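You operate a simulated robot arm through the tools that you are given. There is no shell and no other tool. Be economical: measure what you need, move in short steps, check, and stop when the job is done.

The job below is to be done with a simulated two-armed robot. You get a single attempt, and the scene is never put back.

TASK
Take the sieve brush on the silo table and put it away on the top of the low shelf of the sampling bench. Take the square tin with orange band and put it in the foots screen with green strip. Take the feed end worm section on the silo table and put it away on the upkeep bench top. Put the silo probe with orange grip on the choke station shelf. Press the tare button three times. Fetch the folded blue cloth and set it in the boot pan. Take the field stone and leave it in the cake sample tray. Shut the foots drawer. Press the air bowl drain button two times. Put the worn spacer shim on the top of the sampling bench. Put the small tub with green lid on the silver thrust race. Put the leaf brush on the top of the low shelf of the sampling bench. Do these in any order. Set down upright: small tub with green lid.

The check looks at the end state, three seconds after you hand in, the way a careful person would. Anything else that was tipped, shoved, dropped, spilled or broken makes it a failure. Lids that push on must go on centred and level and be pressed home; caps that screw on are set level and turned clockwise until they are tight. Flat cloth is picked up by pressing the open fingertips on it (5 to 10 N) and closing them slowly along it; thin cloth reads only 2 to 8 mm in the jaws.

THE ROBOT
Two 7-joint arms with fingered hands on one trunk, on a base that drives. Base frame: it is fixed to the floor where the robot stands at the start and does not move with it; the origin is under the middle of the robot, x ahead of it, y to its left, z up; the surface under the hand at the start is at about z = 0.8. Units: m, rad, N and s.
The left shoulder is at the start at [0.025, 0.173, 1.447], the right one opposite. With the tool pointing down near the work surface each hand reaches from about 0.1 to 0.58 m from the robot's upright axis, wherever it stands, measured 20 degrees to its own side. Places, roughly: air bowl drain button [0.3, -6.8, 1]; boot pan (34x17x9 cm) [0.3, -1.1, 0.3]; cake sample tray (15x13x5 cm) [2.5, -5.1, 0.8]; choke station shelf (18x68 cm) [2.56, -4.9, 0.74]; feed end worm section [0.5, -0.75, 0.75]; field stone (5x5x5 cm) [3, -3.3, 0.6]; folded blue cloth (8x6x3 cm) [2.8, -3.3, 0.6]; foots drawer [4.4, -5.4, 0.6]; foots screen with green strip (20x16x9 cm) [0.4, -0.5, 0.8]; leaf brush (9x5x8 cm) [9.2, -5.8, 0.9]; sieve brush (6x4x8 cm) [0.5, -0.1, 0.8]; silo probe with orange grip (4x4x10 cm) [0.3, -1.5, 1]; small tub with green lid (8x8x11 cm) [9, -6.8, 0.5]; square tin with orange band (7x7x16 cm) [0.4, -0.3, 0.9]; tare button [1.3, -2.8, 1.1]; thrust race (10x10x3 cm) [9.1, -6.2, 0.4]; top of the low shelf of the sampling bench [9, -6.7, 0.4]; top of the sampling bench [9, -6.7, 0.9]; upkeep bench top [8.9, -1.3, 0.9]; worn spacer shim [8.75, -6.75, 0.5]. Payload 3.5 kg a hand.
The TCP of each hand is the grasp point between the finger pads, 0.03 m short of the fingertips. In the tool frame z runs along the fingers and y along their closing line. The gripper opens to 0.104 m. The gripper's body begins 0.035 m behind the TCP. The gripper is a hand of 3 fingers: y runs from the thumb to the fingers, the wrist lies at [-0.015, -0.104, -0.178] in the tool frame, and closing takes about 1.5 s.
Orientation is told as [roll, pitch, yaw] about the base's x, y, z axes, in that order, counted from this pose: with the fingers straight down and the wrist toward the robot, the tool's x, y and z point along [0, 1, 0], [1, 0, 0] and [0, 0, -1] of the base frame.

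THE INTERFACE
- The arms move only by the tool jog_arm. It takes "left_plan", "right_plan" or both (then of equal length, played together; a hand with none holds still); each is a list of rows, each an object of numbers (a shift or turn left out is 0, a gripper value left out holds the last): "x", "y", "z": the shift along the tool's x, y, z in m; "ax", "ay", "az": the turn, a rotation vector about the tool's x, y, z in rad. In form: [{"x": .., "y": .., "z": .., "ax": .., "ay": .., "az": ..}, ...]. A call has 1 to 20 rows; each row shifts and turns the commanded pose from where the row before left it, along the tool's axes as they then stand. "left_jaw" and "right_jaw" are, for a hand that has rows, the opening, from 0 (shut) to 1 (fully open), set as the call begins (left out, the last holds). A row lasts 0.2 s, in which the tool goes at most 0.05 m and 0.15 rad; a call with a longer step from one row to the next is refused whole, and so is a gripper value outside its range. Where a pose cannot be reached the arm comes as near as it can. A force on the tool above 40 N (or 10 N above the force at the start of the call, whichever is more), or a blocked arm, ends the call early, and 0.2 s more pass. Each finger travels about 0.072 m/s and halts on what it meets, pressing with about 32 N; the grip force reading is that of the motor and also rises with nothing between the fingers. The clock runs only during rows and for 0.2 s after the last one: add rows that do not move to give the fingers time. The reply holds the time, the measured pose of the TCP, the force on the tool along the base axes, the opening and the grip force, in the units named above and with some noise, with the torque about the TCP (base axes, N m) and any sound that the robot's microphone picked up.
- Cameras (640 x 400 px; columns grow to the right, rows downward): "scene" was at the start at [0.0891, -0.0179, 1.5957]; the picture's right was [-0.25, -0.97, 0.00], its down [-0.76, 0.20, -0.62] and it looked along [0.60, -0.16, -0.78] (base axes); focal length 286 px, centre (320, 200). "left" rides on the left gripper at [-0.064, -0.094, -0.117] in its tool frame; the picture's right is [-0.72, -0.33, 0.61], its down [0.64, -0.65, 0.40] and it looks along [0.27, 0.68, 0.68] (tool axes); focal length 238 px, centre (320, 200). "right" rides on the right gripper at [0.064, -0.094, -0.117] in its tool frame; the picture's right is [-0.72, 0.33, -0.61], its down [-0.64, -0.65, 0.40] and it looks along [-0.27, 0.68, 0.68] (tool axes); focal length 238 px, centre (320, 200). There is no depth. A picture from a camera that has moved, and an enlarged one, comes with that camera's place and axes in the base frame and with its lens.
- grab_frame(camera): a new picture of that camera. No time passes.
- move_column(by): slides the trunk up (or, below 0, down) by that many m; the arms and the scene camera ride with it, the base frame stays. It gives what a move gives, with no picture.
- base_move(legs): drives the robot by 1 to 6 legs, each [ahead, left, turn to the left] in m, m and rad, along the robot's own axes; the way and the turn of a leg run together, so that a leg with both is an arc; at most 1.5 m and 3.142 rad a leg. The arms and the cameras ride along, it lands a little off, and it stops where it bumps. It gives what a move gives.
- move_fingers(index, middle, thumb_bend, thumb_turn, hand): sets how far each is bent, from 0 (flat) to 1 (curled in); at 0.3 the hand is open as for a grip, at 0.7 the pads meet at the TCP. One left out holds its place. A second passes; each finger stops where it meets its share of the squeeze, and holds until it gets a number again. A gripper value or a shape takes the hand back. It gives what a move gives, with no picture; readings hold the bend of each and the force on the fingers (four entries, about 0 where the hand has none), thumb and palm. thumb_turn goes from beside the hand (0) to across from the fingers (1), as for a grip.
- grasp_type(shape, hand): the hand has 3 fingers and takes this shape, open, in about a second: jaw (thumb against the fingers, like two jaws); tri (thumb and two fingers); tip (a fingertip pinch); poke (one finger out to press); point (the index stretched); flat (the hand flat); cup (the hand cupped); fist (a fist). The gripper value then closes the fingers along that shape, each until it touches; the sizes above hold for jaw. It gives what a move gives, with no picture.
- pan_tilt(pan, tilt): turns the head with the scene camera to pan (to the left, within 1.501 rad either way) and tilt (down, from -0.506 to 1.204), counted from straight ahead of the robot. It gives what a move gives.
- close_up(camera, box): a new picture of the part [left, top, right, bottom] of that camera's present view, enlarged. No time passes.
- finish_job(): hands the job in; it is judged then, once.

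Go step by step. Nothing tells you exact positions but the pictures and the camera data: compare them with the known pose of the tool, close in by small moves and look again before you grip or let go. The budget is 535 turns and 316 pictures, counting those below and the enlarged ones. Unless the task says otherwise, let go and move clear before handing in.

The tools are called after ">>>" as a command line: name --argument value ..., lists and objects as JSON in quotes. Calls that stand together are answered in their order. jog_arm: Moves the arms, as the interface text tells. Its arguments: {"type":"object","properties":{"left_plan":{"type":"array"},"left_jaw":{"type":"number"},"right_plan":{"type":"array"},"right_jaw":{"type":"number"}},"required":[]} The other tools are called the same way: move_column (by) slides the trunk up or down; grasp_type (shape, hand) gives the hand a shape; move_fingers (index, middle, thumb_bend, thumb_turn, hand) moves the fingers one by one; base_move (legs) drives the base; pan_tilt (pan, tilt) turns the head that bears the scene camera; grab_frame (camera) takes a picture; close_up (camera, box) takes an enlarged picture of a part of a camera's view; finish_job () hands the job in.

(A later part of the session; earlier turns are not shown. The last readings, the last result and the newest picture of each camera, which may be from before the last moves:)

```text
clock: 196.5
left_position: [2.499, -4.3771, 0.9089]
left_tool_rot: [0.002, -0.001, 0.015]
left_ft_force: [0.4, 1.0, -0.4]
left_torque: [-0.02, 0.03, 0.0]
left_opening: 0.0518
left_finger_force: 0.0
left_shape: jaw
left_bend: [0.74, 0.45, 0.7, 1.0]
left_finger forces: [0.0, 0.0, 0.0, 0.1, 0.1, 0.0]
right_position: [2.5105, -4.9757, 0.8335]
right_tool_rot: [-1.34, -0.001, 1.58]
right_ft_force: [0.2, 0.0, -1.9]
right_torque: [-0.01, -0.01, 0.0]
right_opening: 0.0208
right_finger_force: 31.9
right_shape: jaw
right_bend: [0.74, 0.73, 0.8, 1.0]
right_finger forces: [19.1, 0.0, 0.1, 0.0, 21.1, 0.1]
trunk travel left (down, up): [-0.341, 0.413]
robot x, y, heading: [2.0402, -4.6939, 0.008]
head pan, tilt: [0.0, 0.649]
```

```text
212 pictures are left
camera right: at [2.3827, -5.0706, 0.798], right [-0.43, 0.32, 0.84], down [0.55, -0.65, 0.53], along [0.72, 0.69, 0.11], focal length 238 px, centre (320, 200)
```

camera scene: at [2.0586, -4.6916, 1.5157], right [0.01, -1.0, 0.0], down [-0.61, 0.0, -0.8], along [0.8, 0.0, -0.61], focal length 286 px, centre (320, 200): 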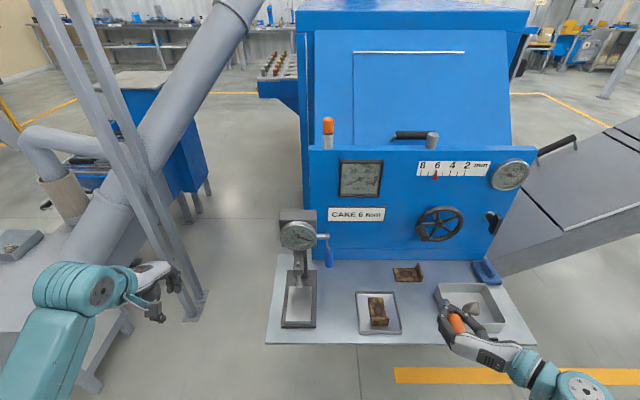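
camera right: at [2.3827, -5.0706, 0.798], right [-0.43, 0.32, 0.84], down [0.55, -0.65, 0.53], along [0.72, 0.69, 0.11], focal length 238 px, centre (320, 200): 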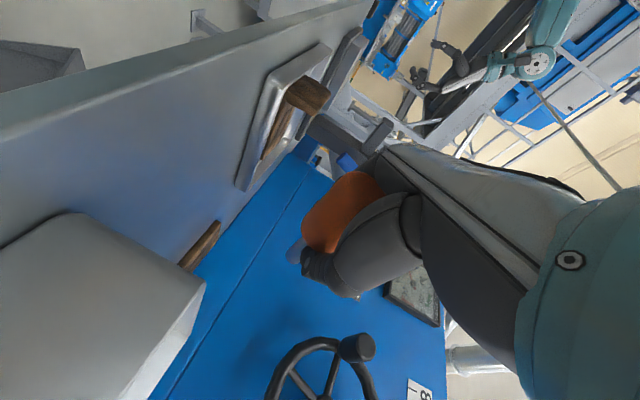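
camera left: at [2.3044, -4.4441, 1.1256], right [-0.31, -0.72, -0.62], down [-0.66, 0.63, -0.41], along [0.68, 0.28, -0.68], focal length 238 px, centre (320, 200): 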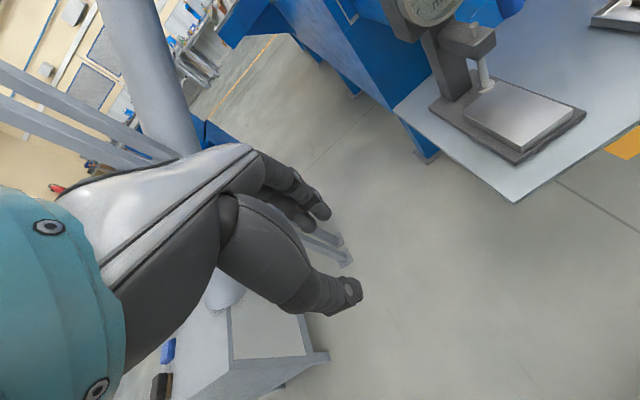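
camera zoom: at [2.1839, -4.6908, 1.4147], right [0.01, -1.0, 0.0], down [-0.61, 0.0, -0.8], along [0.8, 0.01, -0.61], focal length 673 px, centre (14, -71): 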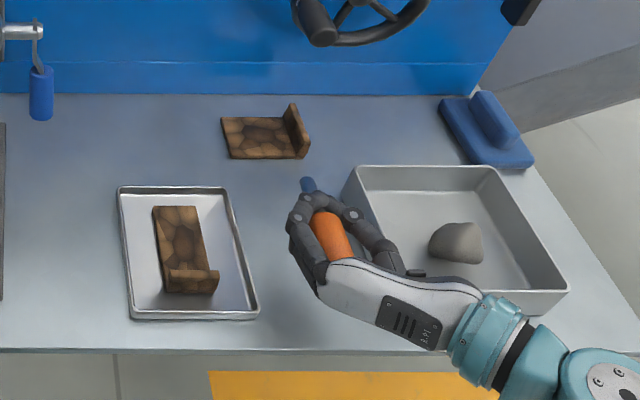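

>>> jog_arm --right_plan '[{"y": 0.008}, {}]'

>>> move_column --by -0.05

>>> close_up --camera "scene" --box '[340, 230, 560, 400]'

>>> close_up --camera "right" --box '[100, 80, 460, 340]'

```text
clock: 197.1
left_position: [2.4971, -4.3755, 0.9101]
left_tool_rot: [0.0, -0.003, 0.014]
left_ft_force: [0.5, -0.1, -1.0]
left_torque: [-0.02, -0.04, 0.01]
left_opening: 0.0518
left_finger_force: 0.0
left_shape: jaw
left_bend: [0.74, 0.45, 0.7, 1.0]
left_finger forces: [0.0, 0.0, 0.0, 0.0, 0.0, 0.0]
right_position: [2.5073, -4.9676, 0.8354]
right_tool_rot: [-1.34, 0.0, 1.579]
right_ft_force: [-0.1, -0.8, -0.4]
right_torque: [0.01, -0.02, -0.03]
right_opening: 0.0208
right_finger_force: 32.0
right_shape: jaw
right_bend: [0.74, 0.73, 0.8, 1.0]
right_finger forces: [19.0, 0.1, 0.0, 0.1, 21.1, 0.1]
trunk travel left (down, up): [-0.341, 0.413]
robot x, y, heading: [2.0386, -4.694, 0.005]
head pan, tilt: [0.0, 0.649]
```

```text
clock: 198.1
left_position: [2.4966, -4.3766, 0.8586]
left_tool_rot: [0.002, -0.003, 0.015]
left_ft_force: [0.1, -0.3, 0.1]
left_torque: [-0.01, 0.02, 0.01]
left_opening: 0.0519
left_finger_force: 0.0
left_shape: jaw
left_bend: [0.74, 0.45, 0.7, 1.0]
left_finger forces: [0.1, 0.0, 0.0, 0.1, 0.0, 0.0]
right_position: [2.508, -4.969, 0.7842]
right_tool_rot: [-1.341, 0.001, 1.581]
right_ft_force: [-0.1, 0.2, -0.5]
right_torque: [0.03, -0.03, -0.05]
right_opening: 0.0205
right_finger_force: 32.1
right_shape: jaw
right_bend: [0.74, 0.73, 0.8, 1.0]
right_finger forces: [19.0, 0.0, 0.1, 0.1, 21.1, 0.1]
trunk travel left (down, up): [-0.291, 0.463]
robot x, y, heading: [2.0398, -4.6923, 0.007]
head pan, tilt: [0.0, 0.649]
```

```text
2.35 times, centred on (450, 315) of scene
camera zoom: at [2.1995, -4.6907, 1.3643], right [0.01, -1.0, 0.0], down [-0.6, 0.0, -0.8], along [0.8, 0.01, -0.6], focal length 673 px, centre (14, -71)
```

zoom: 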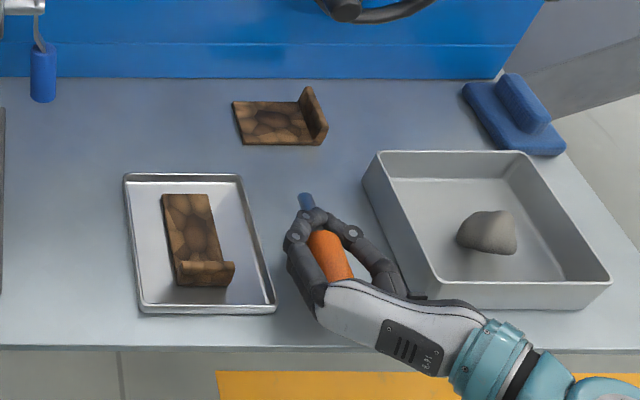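

```text
1.54 times, centred on (280, 210) of right
camera zoom: at [2.3816, -5.0627, 0.7486], right [-0.44, 0.32, 0.84], down [0.55, -0.65, 0.53], along [0.72, 0.69, 0.11], focal length 367 px, centre (382, 185)
```

zoom: 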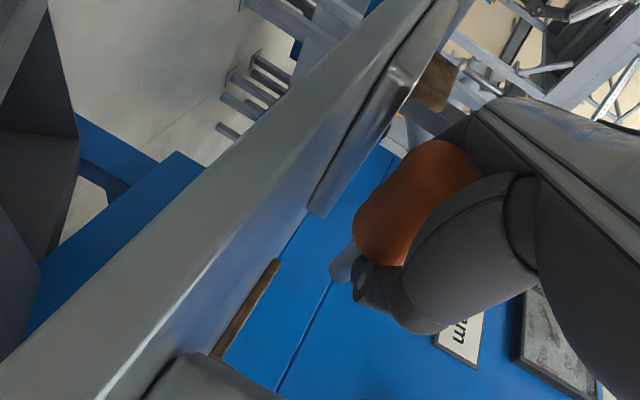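

The probe is level with the shelf. I'll lower the last bit carefully.

>>> move_column --by -0.012

>>> close_up --camera "right" --box '[100, 80, 460, 340]'

```text
clock: 198.7
left_position: [2.4971, -4.377, 0.8473]
left_tool_rot: [0.001, -0.003, 0.013]
left_ft_force: [-0.3, -0.1, 0.1]
left_torque: [-0.01, 0.03, 0.02]
left_opening: 0.0517
left_finger_force: 0.1
left_shape: jaw
left_bend: [0.74, 0.45, 0.7, 1.0]
left_finger forces: [0.1, 0.1, 0.0, 0.0, 0.1, 0.1]
right_position: [2.5097, -4.968, 0.7735]
right_tool_rot: [-1.34, 0.0, 1.579]
right_ft_force: [0.0, -1.3, -0.6]
right_torque: [-0.02, 0.01, -0.01]
right_opening: 0.0206
right_finger_force: 32.3
right_shape: jaw
right_bend: [0.74, 0.73, 0.8, 1.0]
right_finger forces: [18.9, 0.0, 0.0, 0.1, 21.1, 0.0]
trunk travel left (down, up): [-0.279, 0.475]
robot x, y, heading: [2.0416, -4.6909, 0.006]
head pan, tilt: [0.0, 0.649]
```

```text
1.54 times, centred on (280, 210) of right
camera zoom: at [2.3816, -5.0627, 0.7366], right [-0.44, 0.32, 0.84], down [0.55, -0.65, 0.53], along [0.72, 0.69, 0.11], focal length 367 px, centre (382, 185)
```

zoom: 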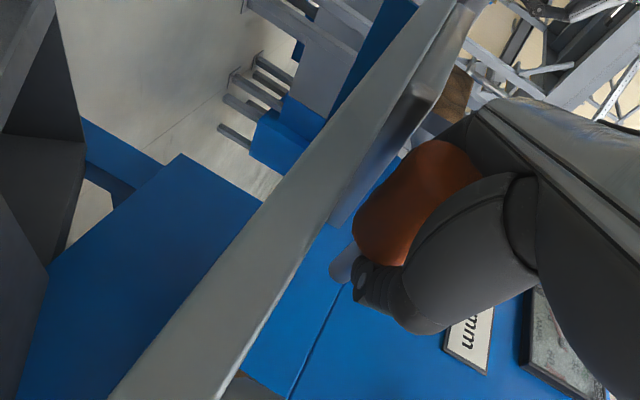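

>>> jog_arm --right_plan '[{"x": 0.003, "z": 0.0007}, {"x": 0.003, "z": 0.0007}, {}]'

```text
clock: 199.4
left_position: [2.4973, -4.376, 0.8472]
left_tool_rot: [0.003, -0.004, 0.013]
left_ft_force: [0.0, 0.0, 0.7]
left_torque: [0.02, 0.01, 0.0]
left_opening: 0.052
left_finger_force: 0.0
left_shape: jaw
left_bend: [0.74, 0.45, 0.7, 1.0]
left_finger forces: [0.1, 0.0, 0.0, 0.0, 0.0, 0.1]
right_position: [2.5102, -4.9675, 0.77]
right_tool_rot: [-1.339, -0.002, 1.581]
right_ft_force: [-0.1, -0.1, -1.4]
right_torque: [0.02, -0.03, -0.02]
right_opening: 0.0206
right_finger_force: 32.0
right_shape: jaw
right_bend: [0.74, 0.73, 0.8, 1.0]
right_finger forces: [19.0, 0.0, 0.1, 0.1, 21.0, 0.0]
right hand out of reach, approached as far as the arm can: row 2
trunk travel left (down, up): [-0.279, 0.475]
robot x, y, heading: [2.0418, -4.6932, 0.001]
head pan, tilt: [0.0, 0.649]
```

>>> move_column --by -0.005

>>> close_up --camera "scene" --box '[400, 260, 520, 370]'

```text
clock: 200.0
left_position: [2.498, -4.3754, 0.8432]
left_tool_rot: [0.002, -0.002, 0.014]
left_ft_force: [0.1, -1.1, -0.4]
left_torque: [0.04, 0.0, -0.01]
left_opening: 0.0518
left_finger_force: 0.0
left_shape: jaw
left_bend: [0.74, 0.45, 0.7, 1.0]
left_finger forces: [0.0, 0.0, 0.1, 0.0, 0.0, 0.1]
right_position: [2.5095, -4.9678, 0.7658]
right_tool_rot: [-1.339, 0.0, 1.581]
right_ft_force: [-0.5, 0.5, -1.0]
right_torque: [-0.01, -0.05, 0.0]
right_opening: 0.0208
right_finger_force: 31.8
right_shape: jaw
right_bend: [0.74, 0.73, 0.8, 1.0]
right_finger forces: [19.0, 0.0, 0.0, 0.0, 21.2, 0.0]
trunk travel left (down, up): [-0.274, 0.48]
robot x, y, heading: [2.043, -4.6923, 0.006]
head pan, tilt: [0.0, 0.649]
```

```text
3.64 times, centred on (460, 315) of scene
camera zoom: at [2.2065, -4.6906, 1.3468], right [0.01, -1.0, 0.0], down [-0.6, 0.0, -0.8], along [0.8, 0.01, -0.6], focal length 1040 px, centre (-189, -218)
```

zoom: 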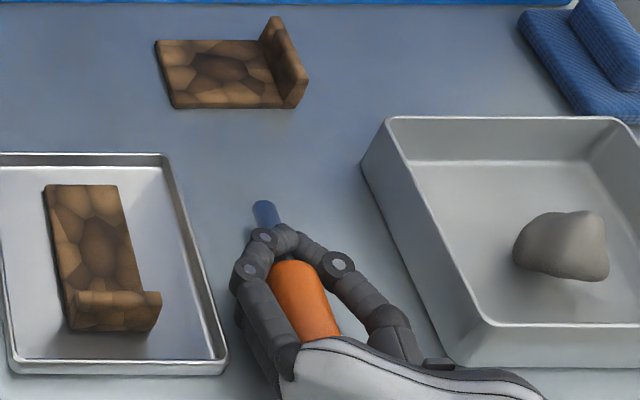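

>>> jog_arm --right_plan '[{"y": -0.005}, {"y": -0.005}, {}]'

>>> move_column --by -0.005

```text
clock: 200.8
left_position: [2.4972, -4.3759, 0.8422]
left_tool_rot: [0.001, -0.005, 0.014]
left_ft_force: [0.6, 0.5, -0.2]
left_torque: [0.01, -0.03, 0.03]
left_opening: 0.0515
left_finger_force: 0.0
left_shape: jaw
left_bend: [0.74, 0.45, 0.7, 1.0]
left_finger forces: [0.0, 0.0, 0.0, 0.0, 0.1, 0.0]
right_position: [2.51, -4.9783, 0.7659]
right_tool_rot: [-1.338, 0.001, 1.577]
right_ft_force: [-0.2, -0.2, -0.8]
right_torque: [0.01, 0.0, -0.03]
right_opening: 0.0209
right_finger_force: 31.9
right_shape: jaw
right_bend: [0.74, 0.73, 0.8, 1.0]
right_finger forces: [19.0, 0.0, 0.0, 0.0, 21.1, 0.0]
trunk travel left (down, up): [-0.274, 0.48]
robot x, y, heading: [2.0413, -4.6904, 0.009]
head pan, tilt: [0.0, 0.649]
```

```text
clock: 201.3
left_position: [2.4956, -4.3761, 0.8383]
left_tool_rot: [0.002, -0.004, 0.015]
left_ft_force: [-0.8, 0.0, -0.4]
left_torque: [0.0, -0.01, -0.03]
left_opening: 0.0517
left_finger_force: 0.2
left_shape: jaw
left_bend: [0.74, 0.45, 0.7, 1.0]
left_finger forces: [0.0, 0.0, 0.0, 0.1, 0.1, 0.0]
right_position: [2.5083, -4.9782, 0.7601]
right_tool_rot: [-1.334, -0.002, 1.579]
right_ft_force: [-0.3, -0.4, 6.0]
right_torque: [0.08, -0.03, 0.0]
right_opening: 0.0207
right_finger_force: 31.6
right_shape: jaw
right_bend: [0.74, 0.73, 0.8, 1.0]
right_finger forces: [18.3, 0.2, 0.0, 0.1, 22.2, 0.1]
trunk travel left (down, up): [-0.269, 0.485]
robot x, y, heading: [2.041, -4.6928, 0.002]
head pan, tilt: [0.0, 0.649]
```

Contact with the shelf (6 N). I'll open the hand a little and look.

>>> jog_arm --right_plan '[{}, {}, {}, {}]' --right_jaw 0.45

>>> close_up --camera "scene" --box '[400, 260, 520, 370]'

>>> close_up --camera "right" --box '[200, 80, 460, 340]'

```text
clock: 202.3
left_position: [2.4974, -4.3765, 0.8376]
left_tool_rot: [0.001, -0.004, 0.013]
left_ft_force: [-0.2, -0.4, -0.4]
left_torque: [0.01, -0.01, 0.01]
left_opening: 0.0517
left_finger_force: 0.1
left_shape: jaw
left_bend: [0.74, 0.45, 0.7, 1.0]
left_finger forces: [0.1, 0.0, 0.0, 0.0, 0.1, 0.0]
right_position: [2.5095, -4.977, 0.7598]
right_tool_rot: [-1.334, -0.003, 1.579]
right_ft_force: [-0.3, -0.2, 0.6]
right_torque: [-0.01, -0.03, 0.0]
right_opening: 0.0466
right_finger_force: 0.1
right_shape: jaw
right_bend: [0.74, 0.47, 0.71, 1.0]
right_finger forces: [0.0, 0.0, 0.0, 0.0, 0.1, 0.0]
trunk travel left (down, up): [-0.269, 0.485]
robot x, y, heading: [2.0397, -4.6931, 0.007]
head pan, tilt: [0.0, 0.649]
```

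```text
3.64 times, centred on (460, 315) of scene
camera zoom: at [2.2087, -4.6906, 1.3417], right [0.01, -1.0, 0.0], down [-0.6, 0.0, -0.8], along [0.8, 0.01, -0.6], focal length 1040 px, centre (-189, -218)
```

zoom: 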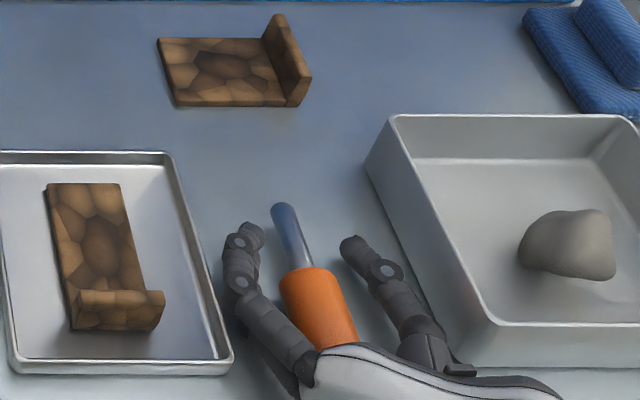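

```text
1.54 times, centred on (330, 210) of right
camera zoom: at [2.3809, -5.072, 0.7236], right [-0.43, 0.32, 0.84], down [0.55, -0.65, 0.53], along [0.72, 0.69, 0.1], focal length 367 px, centre (305, 185)
```

zoom: 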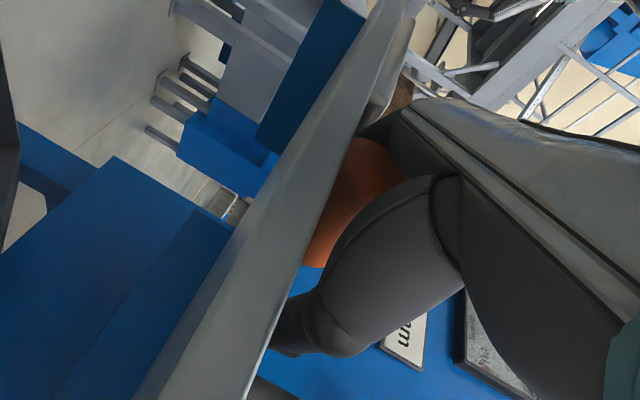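

>>> move_column --by 0.03

>>> close_up --camera "scene" --box '[400, 260, 520, 370]'

```text
clock: 203.1
left_position: [2.4982, -4.3763, 0.8672]
left_tool_rot: [0.001, -0.004, 0.013]
left_ft_force: [-0.1, 0.1, 0.2]
left_torque: [0.01, 0.0, 0.02]
left_opening: 0.0522
left_finger_force: 0.1
left_shape: jaw
left_bend: [0.74, 0.45, 0.7, 1.0]
left_finger forces: [0.0, 0.0, 0.1, 0.0, 0.0, 0.0]
right_position: [2.5093, -4.9775, 0.7898]
right_tool_rot: [-1.334, -0.003, 1.58]
right_ft_force: [0.7, 1.0, 1.1]
right_torque: [-0.01, 0.05, -0.04]
right_opening: 0.0465
right_finger_force: 0.0
right_shape: jaw
right_bend: [0.74, 0.47, 0.71, 1.0]
right_finger forces: [0.1, 0.0, 0.0, 0.1, 0.0, 0.0]
trunk travel left (down, up): [-0.299, 0.455]
robot x, y, heading: [2.0424, -4.6923, 0.004]
head pan, tilt: [0.0, 0.649]
```

```text
3.64 times, centred on (460, 315) of scene
camera zoom: at [2.1973, -4.6907, 1.3722], right [0.01, -1.0, 0.0], down [-0.6, 0.0, -0.8], along [0.8, 0.01, -0.6], focal length 1040 px, centre (-189, -218)
```

zoom: 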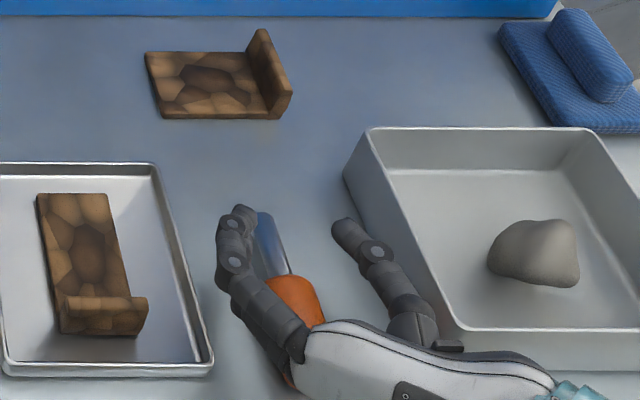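

>>> move_column --by 0.12

>>> close_up --camera "scene" --box '[360, 240, 560, 400]'

```text
clock: 204.6
left_position: [2.4981, -4.3781, 0.9864]
left_tool_rot: [0.002, -0.004, 0.014]
left_ft_force: [0.2, 0.5, 0.0]
left_torque: [-0.02, 0.01, 0.03]
left_opening: 0.052
left_finger_force: 0.0
left_shape: jaw
left_bend: [0.74, 0.45, 0.7, 1.0]
left_finger forces: [0.1, 0.0, 0.0, 0.0, 0.1, 0.0]
right_position: [2.5092, -4.9785, 0.9093]
right_tool_rot: [-1.331, -0.002, 1.579]
right_ft_force: [0.9, 1.2, 0.2]
right_torque: [-0.01, 0.0, 0.01]
right_opening: 0.0462
right_finger_force: 0.0
right_shape: jaw
right_bend: [0.74, 0.47, 0.71, 1.0]
right_finger forces: [0.0, 0.0, 0.0, 0.1, 0.0, 0.1]
trunk travel left (down, up): [-0.419, 0.335]
robot x, y, heading: [2.0428, -4.6943, 0.006]
head pan, tilt: [0.0, 0.649]
```

```text
2.50 times, centred on (460, 320) of scene
camera zoom: at [2.1619, -4.6909, 1.4935], right [0.01, -1.0, 0.0], down [-0.6, 0.0, -0.8], along [0.8, 0.01, -0.6], focal length 715 px, centre (-30, -100)
```

zoom: 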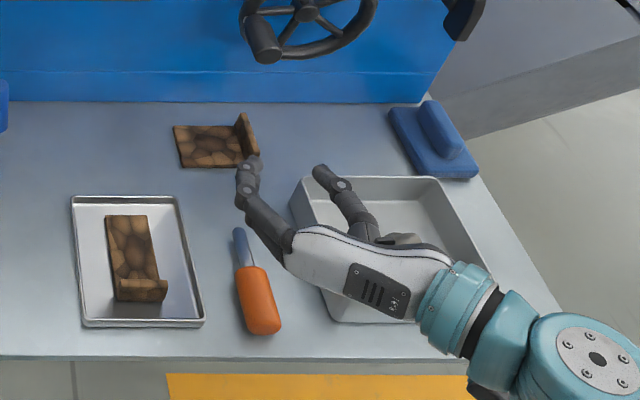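

The probe lies on the shelf. I'll back off and restore the right hand, then look toward the air bowl drain button.

>>> base_move --legs '[[-0.25, 0, 0]]'

>>> jog_arm --right_plan '[{"ay": 0.148}, {"ay": 0.148}, {"ay": 0.148}, {"ay": 0.148}, {"ay": 0.148}, {"ay": 0.148}, {"ay": 0.148}, {"ay": 0.148}, {"ay": 0.148}, {}]' --right_jaw 1

>>> jog_arm --right_plan '[{"az": 0.143}, {"az": 0.143}, {"az": 0.143}, {"az": 0.143}, {"az": 0.143}, {"az": 0.143}, {"az": 0.143}, {"az": 0.143}, {"az": 0.143}, {"az": 0.143}, {"az": 0.143}, {}]'

>>> pan_tilt --pan -1.45 --tilt 0.3

>>> grab_frame --camera "scene"

```text
clock: 206.4
left_position: [2.2457, -4.3774, 0.9879]
left_tool_rot: [0.0, -0.003, 0.015]
left_ft_force: [0.3, -0.2, 0.1]
left_torque: [0.02, -0.01, -0.05]
left_opening: 0.0517
left_finger_force: 0.0
left_shape: jaw
left_bend: [0.74, 0.45, 0.7, 1.0]
left_finger forces: [0.0, 0.0, 0.0, 0.0, 0.0, 0.0]
right_position: [2.2596, -4.9787, 0.9093]
right_tool_rot: [-1.334, -0.002, 1.583]
right_ft_force: [-0.4, -0.2, 0.0]
right_torque: [0.03, 0.0, 0.03]
right_opening: 0.0465
right_finger_force: 0.0
right_shape: jaw
right_bend: [0.74, 0.47, 0.71, 1.0]
right_finger forces: [0.0, 0.0, 0.0, 0.0, 0.1, 0.0]
trunk travel left (down, up): [-0.419, 0.335]
robot x, y, heading: [1.7908, -4.6968, 0.011]
head pan, tilt: [0.0, 0.649]
```

```text
clock: 208.6
left_position: [2.2451, -4.377, 0.9883]
left_tool_rot: [0.001, -0.005, 0.016]
left_ft_force: [-0.3, 0.3, 0.1]
left_torque: [-0.03, 0.0, 0.01]
left_opening: 0.0516
left_finger_force: 0.1
left_shape: jaw
left_bend: [0.74, 0.45, 0.7, 1.0]
left_finger forces: [0.0, 0.1, 0.1, 0.0, 0.0, 0.0]
right_position: [2.2592, -4.9793, 0.9096]
right_tool_rot: [0.0, -0.001, 1.583]
right_ft_force: [0.2, 0.2, -0.5]
right_torque: [0.02, 0.05, -0.02]
right_opening: 0.1037
right_finger_force: 0.1
right_shape: jaw
right_bend: [0.3, 0.3, 0.3, 0.98]
right_finger forces: [0.0, 0.0, 0.1, 0.1, 0.1, 0.1]
trunk travel left (down, up): [-0.419, 0.335]
robot x, y, heading: [1.791, -4.6929, 0.011]
head pan, tilt: [0.0, 0.649]
```

```text
clock: 211.2
left_position: [2.2464, -4.3766, 0.9876]
left_tool_rot: [0.0, -0.003, 0.016]
left_ft_force: [0.0, -0.3, -0.2]
left_torque: [-0.03, 0.0, 0.02]
left_opening: 0.0517
left_finger_force: 0.1
left_shape: jaw
left_bend: [0.74, 0.45, 0.7, 1.0]
left_finger forces: [0.1, 0.1, 0.1, 0.1, 0.0, 0.0]
right_position: [2.2581, -4.9791, 0.9101]
right_tool_rot: [0.003, 0.0, 0.005]
right_ft_force: [0.7, 0.4, 0.1]
right_torque: [-0.01, 0.02, -0.01]
right_opening: 0.1038
right_finger_force: 0.0
right_shape: jaw
right_bend: [0.3, 0.3, 0.3, 0.98]
right_finger forces: [0.0, 0.0, 0.0, 0.0, 0.0, 0.0]
trunk travel left (down, up): [-0.419, 0.335]
robot x, y, heading: [1.7903, -4.6968, 0.014]
head pan, tilt: [0.0, 0.649]
```

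```text
clock: 212.8
left_position: [2.2477, -4.3769, 0.9874]
left_tool_rot: [0.002, -0.004, 0.016]
left_ft_force: [0.1, 0.3, 0.5]
left_torque: [0.01, 0.0, -0.01]
left_opening: 0.0517
left_finger_force: 0.0
left_shape: jaw
left_bend: [0.74, 0.45, 0.7, 1.0]
left_finger forces: [0.0, 0.0, 0.1, 0.1, 0.0, 0.1]
right_position: [2.2599, -4.9779, 0.9097]
right_tool_rot: [0.001, -0.001, 0.011]
right_ft_force: [0.0, -0.7, 0.4]
right_torque: [0.01, 0.02, 0.01]
right_opening: 0.1034
right_finger_force: 0.1
right_shape: jaw
right_bend: [0.3, 0.3, 0.3, 0.98]
right_finger forces: [0.1, 0.0, 0.1, 0.0, 0.0, 0.1]
trunk travel left (down, up): [-0.419, 0.335]
robot x, y, heading: [1.79, -4.6951, 0.007]
head pan, tilt: [-1.45, 0.3]
```

```text
203 pictures are left
camera scene: at [1.8366, -4.7858, 1.5254], right [-0.99, -0.13, 0.0], down [-0.04, 0.29, -0.96], along [0.12, -0.95, -0.3], focal length 286 px, centre (320, 200)
```

scene: 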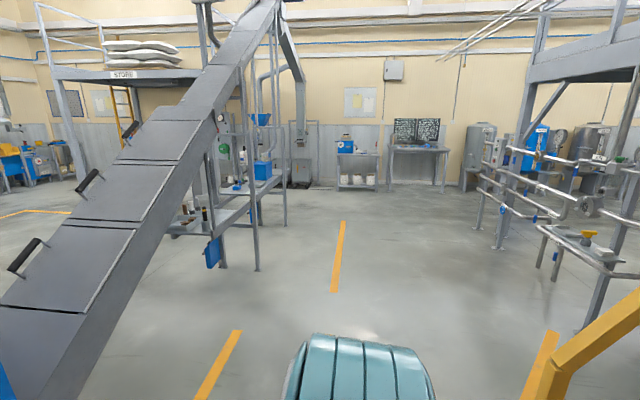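

>>> close_up --camera "scene" --box '[460, 100, 640, 300]'

```text
2.00 times, centred on (550, 200) of scene
camera zoom: at [1.8366, -4.7858, 1.5254], right [-0.99, -0.13, 0.0], down [-0.04, 0.29, -0.96], along [0.12, -0.95, -0.3], focal length 572 px, centre (-140, 200)
```

zoom: 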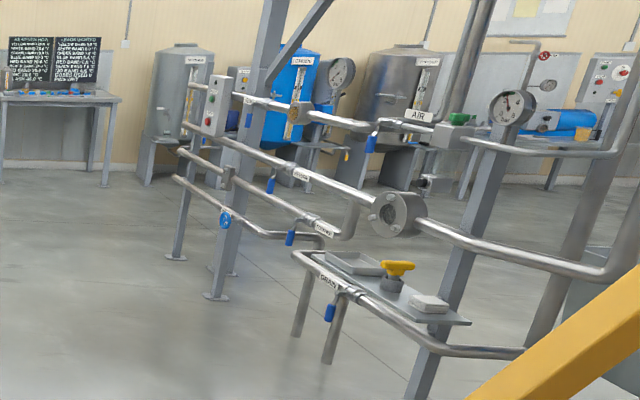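

>>> base_move --legs '[[0, -1.0, 0]]'

>>> grab_frame --camera "scene"

```text
clock: 217.9
left_position: [2.2561, -5.3641, 0.9882]
left_tool_rot: [0.002, -0.004, 0.022]
left_ft_force: [-1.2, 0.2, -0.8]
left_torque: [0.0, 0.01, -0.02]
left_opening: 0.0517
left_finger_force: 0.0
left_shape: jaw
left_bend: [0.74, 0.45, 0.7, 1.0]
left_finger forces: [0.0, 0.1, 0.0, 0.1, 0.0, 0.0]
right_position: [2.2714, -5.9659, 0.9082]
right_tool_rot: [0.001, -0.001, 0.016]
right_ft_force: [0.4, -0.1, 0.6]
right_torque: [0.02, 0.01, 0.02]
right_opening: 0.1037
right_finger_force: 0.0
right_shape: jaw
right_bend: [0.3, 0.3, 0.3, 0.98]
right_finger forces: [0.0, 0.0, 0.0, 0.0, 0.1, 0.0]
trunk travel left (down, up): [-0.419, 0.335]
robot x, y, heading: [1.8024, -5.6822, 0.011]
head pan, tilt: [-1.45, 0.3]
```

```text
201 pictures are left
camera scene: at [1.8486, -5.7754, 1.5254], right [-0.99, -0.13, 0.0], down [-0.04, 0.29, -0.96], along [0.13, -0.95, -0.3], focal length 286 px, centre (320, 200)
```

scene: 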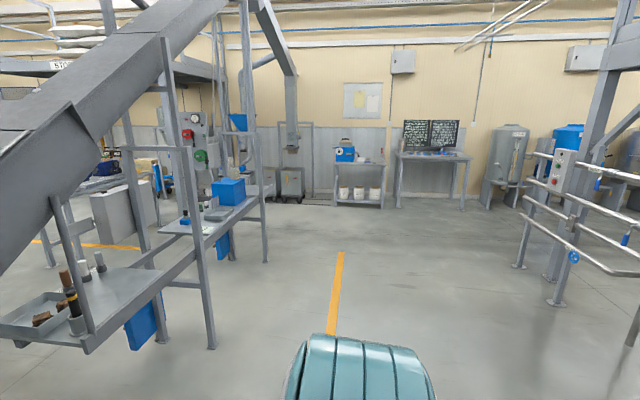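

>>> base_move --legs '[[0, -1.05, 0], [0, 0, -1.57], [0, 0, -1.57]]'

>>> pan_tilt --pan 0 --tilt 0.35

>>> grab_frame --camera "scene"

```text
clock: 231.1
left_position: [1.3703, -7.069, 0.9864]
left_tool_rot: [0.002, -0.004, -3.117]
left_ft_force: [-0.4, -0.6, -0.1]
left_torque: [0.0, 0.0, 0.03]
left_opening: 0.0518
left_finger_force: 0.2
left_shape: jaw
left_bend: [0.74, 0.45, 0.7, 1.0]
left_finger forces: [0.1, 0.0, 0.0, 0.1, 0.0, 0.1]
right_position: [1.3533, -6.4688, 0.9094]
right_tool_rot: [0.001, -0.001, -3.122]
right_ft_force: [0.2, 0.6, -0.4]
right_torque: [-0.02, -0.01, -0.03]
right_opening: 0.1033
right_finger_force: 0.0
right_shape: jaw
right_bend: [0.3, 0.3, 0.3, 0.98]
right_finger forces: [0.1, 0.0, 0.0, 0.1, 0.1, 0.0]
trunk travel left (down, up): [-0.419, 0.335]
robot x, y, heading: [1.8227, -6.7477, -3.126]
head pan, tilt: [-1.45, 0.3]
```

```text
clock: 232.6
left_position: [1.3701, -7.0699, 0.9874]
left_tool_rot: [0.002, -0.002, -3.117]
left_ft_force: [-0.8, 0.3, 0.1]
left_torque: [0.03, -0.01, 0.0]
left_opening: 0.0519
left_finger_force: 0.1
left_shape: jaw
left_bend: [0.74, 0.45, 0.7, 1.0]
left_finger forces: [0.0, 0.0, 0.0, 0.0, 0.0, 0.0]
right_position: [1.3536, -6.4686, 0.9096]
right_tool_rot: [0.003, -0.002, -3.121]
right_ft_force: [-0.7, 0.0, -0.5]
right_torque: [-0.02, -0.01, 0.0]
right_opening: 0.1038
right_finger_force: 0.0
right_shape: jaw
right_bend: [0.3, 0.3, 0.3, 0.98]
right_finger forces: [0.0, 0.1, 0.0, 0.0, 0.0, 0.0]
trunk travel left (down, up): [-0.419, 0.335]
robot x, y, heading: [1.8214, -6.7473, -3.127]
head pan, tilt: [0.0, 0.351]
```

```text
200 pictures are left
camera scene: at [1.6959, -6.7496, 1.5207], right [-0.02, 1.0, 0.0], down [0.34, 0.01, -0.94], along [-0.94, -0.02, -0.34], focal length 286 px, centre (320, 200)
```

scene: 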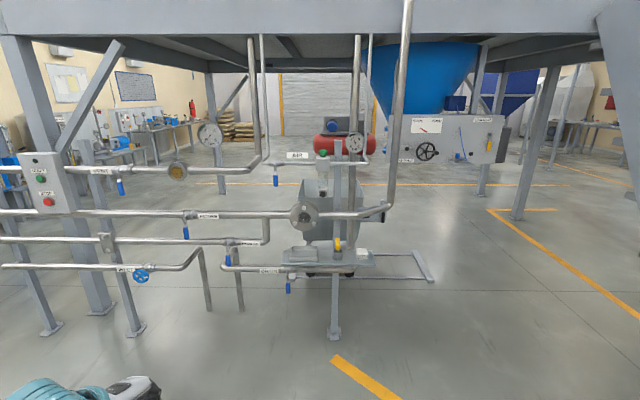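

>>> close_up --camera "scene" --box '[260, 130, 400, 280]'

```text
2.67 times, centred on (330, 205) of scene
camera zoom: at [1.6959, -6.7496, 1.5207], right [-0.02, 1.0, 0.0], down [0.34, 0.01, -0.94], along [-0.94, -0.02, -0.34], focal length 762 px, centre (293, 187)
```

zoom: 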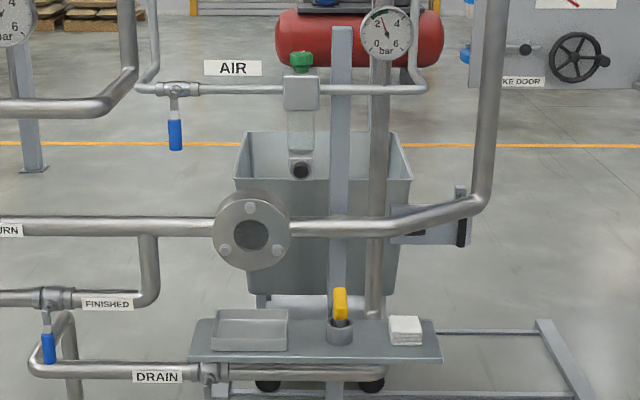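

The drain button looks to be the black knob at the base of the air filter bowl (~0.3, -6.77, 1.05). I'll prepare the left poke hand and drive closer to see.

>>> grasp_type --hand "left" --shape "poke"

>>> move_fingers --hand "left" --middle 1.0 --index 0.5

>>> jog_arm --left_plan '[{"ax": -0.143}, {"ax": -0.143}, {"ax": -0.143}, {"ax": -0.143}, {"ax": -0.143}, {"ax": -0.143}, {"ax": -0.143}, {"ax": -0.143}, {"ax": -0.143}, {"ax": -0.143}, {"ax": -0.143}, {}]' --right_plan '[{"y": -0.04}, {"y": -0.04}, {"y": -0.03}, {"x": -0.03}, {"x": -0.03}, {}, {}, {}, {}, {}, {}, {}]'

>>> base_move --legs '[[0, -0.28, 0], [0.7, 0, 0]]'

>>> grab_frame --camera "scene"

>>> grab_frame --camera "left"

```text
clock: 233.5
left_position: [1.3693, -7.0693, 0.9883]
left_tool_rot: [0.003, -0.003, -3.118]
left_ft_force: [0.0, 0.7, 0.4]
left_torque: [0.05, 0.01, -0.06]
left_opening: 0.0
left_finger_force: 0.1
left_shape: poke
left_bend: [0.7, 0.7, 1.0, 1.0]
left_finger forces: [0.1, 0.0, 0.0, 0.1, 0.0, 0.0]
right_position: [1.3527, -6.4678, 0.9095]
right_tool_rot: [0.001, -0.001, -3.122]
right_ft_force: [0.5, 0.3, 0.9]
right_torque: [0.0, 0.03, -0.01]
right_opening: 0.1034
right_finger_force: 0.0
right_shape: jaw
right_bend: [0.3, 0.3, 0.3, 0.98]
right_finger forces: [0.0, 0.0, 0.0, 0.0, 0.0, 0.1]
trunk travel left (down, up): [-0.419, 0.335]
robot x, y, heading: [1.824, -6.7471, -3.123]
head pan, tilt: [0.0, 0.351]
```

```text
clock: 234.5
left_position: [1.3697, -7.0696, 0.9871]
left_tool_rot: [0.001, -0.004, -3.117]
left_ft_force: [0.3, -0.1, 0.0]
left_torque: [0.0, 0.01, 0.04]
left_opening: 0.0454
left_finger_force: 0.1
left_shape: fingers
left_bend: [0.5, 1.0, 1.0, 1.0]
left_finger forces: [0.0, 0.1, 0.1, 0.1, 0.0, 0.0]
right_position: [1.3518, -6.4693, 0.9097]
right_tool_rot: [0.001, -0.002, -3.123]
right_ft_force: [0.3, -0.7, -0.2]
right_torque: [0.0, 0.02, -0.01]
right_opening: 0.1037
right_finger_force: 0.0
right_shape: jaw
right_bend: [0.3, 0.3, 0.3, 0.98]
right_finger forces: [0.0, 0.0, 0.0, 0.0, 0.0, 0.0]
trunk travel left (down, up): [-0.419, 0.335]
robot x, y, heading: [1.8228, -6.747, -3.123]
head pan, tilt: [0.0, 0.351]
```

```text
clock: 237.1
left_position: [1.3709, -7.0699, 0.9872]
left_tool_rot: [2.889, -1.563, 0.28]
left_ft_force: [1.0, 0.3, 0.4]
left_torque: [-0.01, -0.01, -0.02]
left_opening: 0.0455
left_finger_force: 0.1
left_shape: fingers
left_bend: [0.5, 1.0, 1.0, 1.0]
left_finger forces: [0.1, 0.0, 0.1, 0.0, 0.1, 0.1]
right_position: [1.4634, -6.4085, 0.9095]
right_tool_rot: [0.001, -0.003, -3.123]
right_ft_force: [0.2, 0.0, 0.7]
right_torque: [-0.02, 0.03, -0.01]
right_opening: 0.1038
right_finger_force: 0.0
right_shape: jaw
right_bend: [0.3, 0.3, 0.3, 0.98]
right_finger forces: [0.0, 0.0, 0.1, 0.1, 0.1, 0.1]
trunk travel left (down, up): [-0.419, 0.335]
robot x, y, heading: [1.8241, -6.7499, -3.123]
head pan, tilt: [0.0, 0.351]
```

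```text
clock: 242.6
left_position: [0.6622, -6.7947, 0.9876]
left_tool_rot: [2.778, -1.564, 0.387]
left_ft_force: [0.2, 0.1, -0.7]
left_torque: [0.02, -0.04, 0.0]
left_opening: 0.0458
left_finger_force: 0.3
left_shape: fingers
left_bend: [0.5, 1.0, 1.0, 1.0]
left_finger forces: [0.0, 0.0, 0.0, 0.1, 0.0, 0.1]
right_position: [0.757, -6.1335, 0.9101]
right_tool_rot: [0.001, -0.001, -3.129]
right_ft_force: [-0.5, 0.3, 0.4]
right_torque: [0.0, 0.02, 0.01]
right_opening: 0.1037
right_finger_force: 0.0
right_shape: jaw
right_bend: [0.3, 0.3, 0.3, 0.98]
right_finger forces: [0.1, 0.1, 0.0, 0.0, 0.0, 0.0]
trunk travel left (down, up): [-0.419, 0.335]
robot x, y, heading: [1.1162, -6.4734, -3.13]
head pan, tilt: [0.0, 0.351]
```

```text
198 pictures are left
camera scene: at [0.9891, -6.4763, 1.5207], right [-0.01, 1.0, 0.0], down [0.34, 0.0, -0.94], along [-0.94, -0.01, -0.34], focal length 286 px, centre (320, 200)
```

scene: 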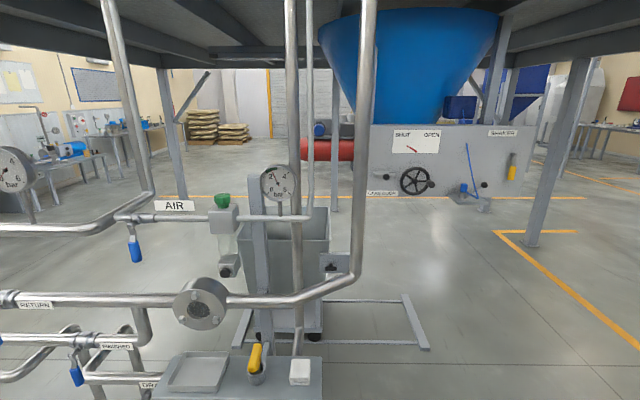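

```text
197 pictures are left
camera left: at [0.7774, -6.7306, 0.8922], right [-0.63, 0.71, -0.32], down [-0.39, -0.65, -0.65], along [-0.67, -0.28, 0.69], focal length 238 px, centre (320, 200)
```

left: 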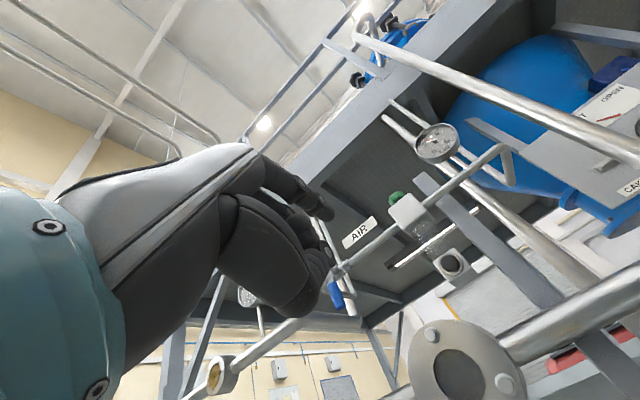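

>>> close_up --camera "scene" --box '[160, 170, 300, 300]'

>>> close_up --camera "left" --box '[340, 160, 560, 330]'

```text
3.08 times, centred on (230, 235) of scene
camera zoom: at [0.9891, -6.4763, 1.5207], right [-0.01, 1.0, 0.0], down [0.34, 0.0, -0.94], along [-0.94, -0.01, -0.34], focal length 880 px, centre (597, 92)
```

zoom: 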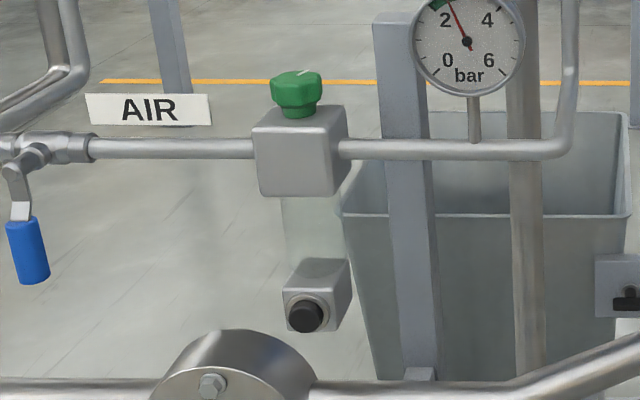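

```text
2.35 times, centred on (450, 245) of left
camera zoom: at [0.7774, -6.7306, 0.8922], right [-0.63, 0.71, -0.32], down [-0.39, -0.65, -0.65], along [-0.67, -0.28, 0.69], focal length 561 px, centre (14, 94)
```

zoom: 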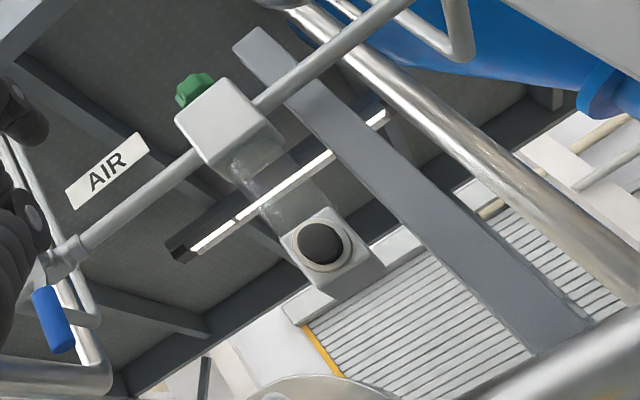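

The button face is at about (0.285, -6.759, 1.0425), facing me. I'll drive in and align.

>>> base_move --legs '[[0.27, 0, 0]]'

>>> grab_frame --camera "left"

>>> grab_frame --camera "scene"

```text
clock: 244.5
left_position: [0.3924, -6.7978, 0.9877]
left_tool_rot: [2.737, -1.566, 0.422]
left_ft_force: [-1.2, 0.5, 0.4]
left_torque: [-0.03, 0.01, 0.01]
left_opening: 0.0451
left_finger_force: 0.1
left_shape: fingers
left_bend: [0.5, 1.0, 1.0, 1.0]
left_finger forces: [0.0, 0.0, 0.2, 0.0, 0.0, 0.0]
right_position: [0.4885, -6.137, 0.9089]
right_tool_rot: [0.002, -0.001, -3.128]
right_ft_force: [-0.8, -0.5, 0.4]
right_torque: [0.0, -0.03, -0.01]
right_opening: 0.1036
right_finger_force: 0.1
right_shape: jaw
right_bend: [0.3, 0.3, 0.3, 0.98]
right_finger forces: [0.0, 0.1, 0.0, 0.0, 0.1, 0.0]
trunk travel left (down, up): [-0.419, 0.335]
robot x, y, heading: [0.8493, -6.4781, -3.128]
head pan, tilt: [0.0, 0.351]
```

```text
194 pictures are left
camera left: at [0.5077, -6.7341, 0.892], right [-0.63, 0.71, -0.32], down [-0.39, -0.65, -0.65], along [-0.67, -0.28, 0.69], focal length 238 px, centre (320, 200)
```

left: 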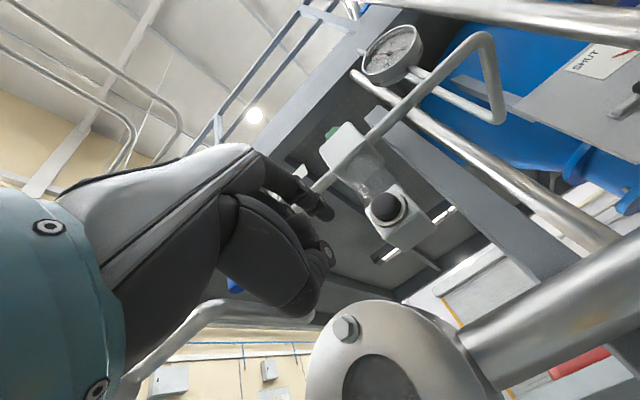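

```text
193 pictures are left
camera scene: at [0.7191, -6.4798, 1.5206], right [-0.01, 1.0, 0.0], down [0.34, 0.0, -0.94], along [-0.94, -0.01, -0.34], focal length 286 px, centre (320, 200)
```

scene: 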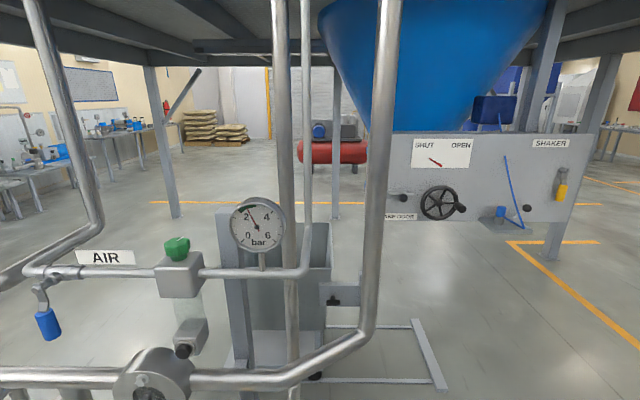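

>>> jog_arm --left_plan '[{"x": -0.034, "y": 0.021}, {"z": 0.03}, {"z": 0.012}, {}]'

>>> close_up --camera "left" --box '[240, 100, 480, 280]'

>>> close_up --camera "scene" --box '[120, 280, 280, 400]'

```text
clock: 245.5
left_position: [0.3497, -6.7662, 1.0072]
left_tool_rot: [2.763, -1.566, 0.398]
left_ft_force: [-0.1, 0.1, 0.1]
left_torque: [0.03, 0.03, -0.01]
left_opening: 0.0455
left_finger_force: 0.1
left_shape: fingers
left_bend: [0.5, 1.0, 1.0, 1.0]
left_finger forces: [0.1, 0.0, 0.1, 0.0, 0.0, 0.0]
right_position: [0.4886, -6.1373, 0.9089]
right_tool_rot: [0.002, 0.0, -3.126]
right_ft_force: [-0.1, 0.9, 0.5]
right_torque: [-0.01, 0.01, 0.01]
right_opening: 0.1037
right_finger_force: 0.1
right_shape: jaw
right_bend: [0.3, 0.3, 0.3, 0.98]
right_finger forces: [0.0, 0.1, 0.0, 0.0, 0.0, 0.0]
trunk travel left (down, up): [-0.419, 0.335]
robot x, y, heading: [0.8508, -6.4809, -3.127]
head pan, tilt: [0.0, 0.351]
```

```text
2.22 times, centred on (360, 190) of left
camera zoom: at [0.4646, -6.7016, 0.913], right [-0.63, 0.71, -0.32], down [-0.39, -0.65, -0.65], along [-0.67, -0.28, 0.69], focal length 530 px, centre (231, 222)
```

zoom: 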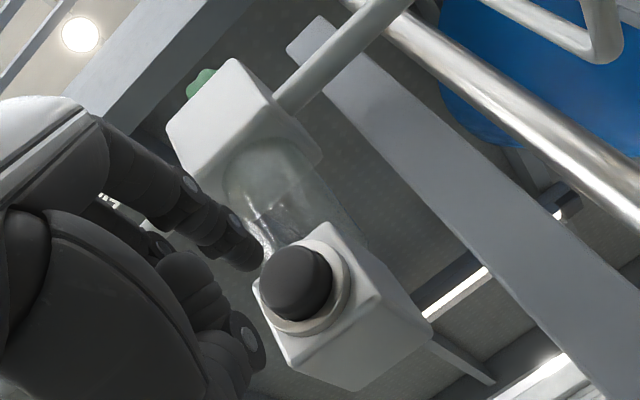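

```text
3.33 times, centred on (200, 340) of scene
camera zoom: at [0.7198, -6.4801, 1.5207], right [-0.01, 1.0, 0.0], down [0.34, 0.0, -0.94], along [-0.94, -0.01, -0.34], focal length 953 px, centre (720, -267)
```

zoom: 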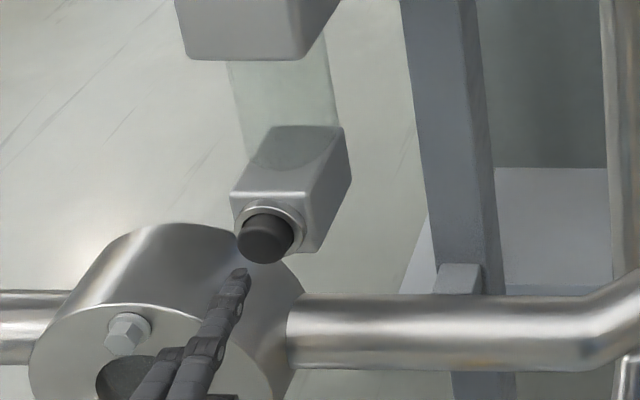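

Aligned. I'll advance to contact in small steps.

>>> jog_arm --left_plan '[{"z": 0.01}, {"z": 0.008}, {"z": 0.004}, {"z": 0.003}, {}]'

>>> close_up --camera "left" --box '[240, 100, 480, 280]'

```text
clock: 246.7
left_position: [0.3256, -6.7652, 1.009]
left_tool_rot: [2.814, -1.565, 0.346]
left_ft_force: [4.1, -0.7, -0.7]
left_torque: [-0.01, 0.12, -0.04]
left_opening: 0.0457
left_finger_force: 2.2
left_shape: fingers
left_bend: [0.5, 1.0, 1.0, 1.0]
left_finger forces: [4.0, 0.0, 0.0, 0.0, 0.0, 0.0]
right_position: [0.4892, -6.1381, 0.9102]
right_tool_rot: [0.001, -0.001, -3.128]
right_ft_force: [0.2, 0.7, -0.1]
right_torque: [0.0, 0.0, 0.0]
right_opening: 0.1037
right_finger_force: 0.1
right_shape: jaw
right_bend: [0.3, 0.3, 0.3, 0.98]
right_finger forces: [0.0, 0.0, 0.1, 0.0, 0.0, 0.1]
trunk travel left (down, up): [-0.419, 0.335]
robot x, y, heading: [0.8438, -6.48, -3.128]
head pan, tilt: [0.0, 0.351]
heard: click
```

```text
2.22 times, centred on (360, 190) of left
camera zoom: at [0.4405, -6.7014, 0.9138], right [-0.63, 0.71, -0.32], down [-0.39, -0.65, -0.65], along [-0.67, -0.28, 0.69], focal length 530 px, centre (231, 222)
```

zoom: 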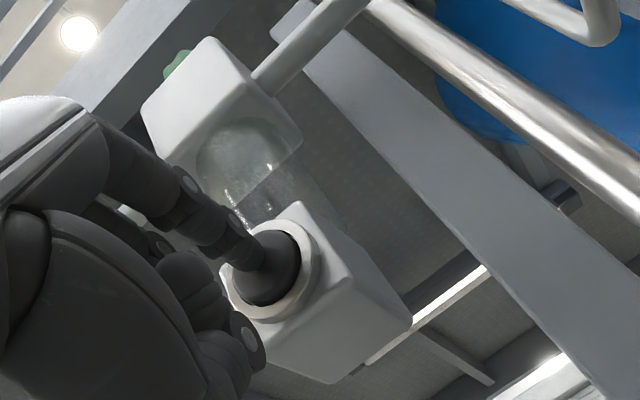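

First press clicked. Release fully, then press a second time.

>>> jog_arm --left_plan '[{"z": -0.006}, {"z": -0.007}, {}, {}]'

>>> jog_arm --left_plan '[{"z": 0.006}, {"z": 0.004}, {"z": 0.003}, {}]'

>>> jog_arm --left_plan '[{"z": -0.006}, {"z": -0.03}, {"z": -0.04}, {}]'

```text
clock: 247.7
left_position: [0.3389, -6.7661, 1.0092]
left_tool_rot: [2.78, -1.566, 0.382]
left_ft_force: [-0.5, -0.8, -0.3]
left_torque: [0.0, 0.04, -0.02]
left_opening: 0.0455
left_finger_force: 0.1
left_shape: fingers
left_bend: [0.5, 1.0, 1.0, 1.0]
left_finger forces: [0.0, 0.1, 0.1, 0.0, 0.0, 0.1]
right_position: [0.4885, -6.1368, 0.9085]
right_tool_rot: [0.002, -0.002, -3.127]
right_ft_force: [0.3, 0.1, -0.3]
right_torque: [-0.03, -0.01, 0.02]
right_opening: 0.1038
right_finger_force: 0.1
right_shape: jaw
right_bend: [0.3, 0.3, 0.3, 0.98]
right_finger forces: [0.0, 0.1, 0.1, 0.0, 0.0, 0.0]
trunk travel left (down, up): [-0.419, 0.335]
robot x, y, heading: [0.8466, -6.4804, -3.131]
head pan, tilt: [0.0, 0.351]
```

```text
clock: 248.7
left_position: [0.3272, -6.7657, 1.0082]
left_tool_rot: [2.827, -1.566, 0.334]
left_ft_force: [2.6, 1.1, -0.8]
left_torque: [-0.01, 0.12, -0.02]
left_opening: 0.0456
left_finger_force: 1.7
left_shape: fingers
left_bend: [0.5, 1.0, 1.0, 1.0]
left_finger forces: [3.5, 0.0, 0.0, 0.1, 0.0, 0.0]
right_position: [0.4897, -6.1363, 0.9095]
right_tool_rot: [0.003, -0.002, -3.127]
right_ft_force: [-0.2, -0.1, 1.3]
right_torque: [-0.01, 0.03, 0.0]
right_opening: 0.1038
right_finger_force: 0.1
right_shape: jaw
right_bend: [0.3, 0.3, 0.3, 0.98]
right_finger forces: [0.0, 0.0, 0.0, 0.1, 0.2, 0.0]
trunk travel left (down, up): [-0.419, 0.335]
robot x, y, heading: [0.8465, -6.4751, -3.129]
head pan, tilt: [0.0, 0.351]
heard: click
```

```text
clock: 249.7
left_position: [0.4014, -6.7663, 1.0079]
left_tool_rot: [2.738, -1.565, 0.425]
left_ft_force: [0.1, 0.0, 0.5]
left_torque: [0.02, -0.02, 0.03]
left_opening: 0.0458
left_finger_force: 0.2
left_shape: fingers
left_bend: [0.5, 1.0, 1.0, 1.0]
left_finger forces: [0.0, 0.0, 0.0, 0.0, 0.0, 0.1]
right_position: [0.4895, -6.1368, 0.9084]
right_tool_rot: [0.002, 0.0, -3.126]
right_ft_force: [-0.3, 0.0, -0.5]
right_torque: [-0.03, 0.01, 0.0]
right_opening: 0.1036
right_finger_force: 0.0
right_shape: jaw
right_bend: [0.3, 0.3, 0.3, 0.98]
right_finger forces: [0.0, 0.1, 0.0, 0.0, 0.0, 0.0]
trunk travel left (down, up): [-0.419, 0.335]
robot x, y, heading: [0.8482, -6.4746, -3.131]
head pan, tilt: [0.0, 0.351]
```

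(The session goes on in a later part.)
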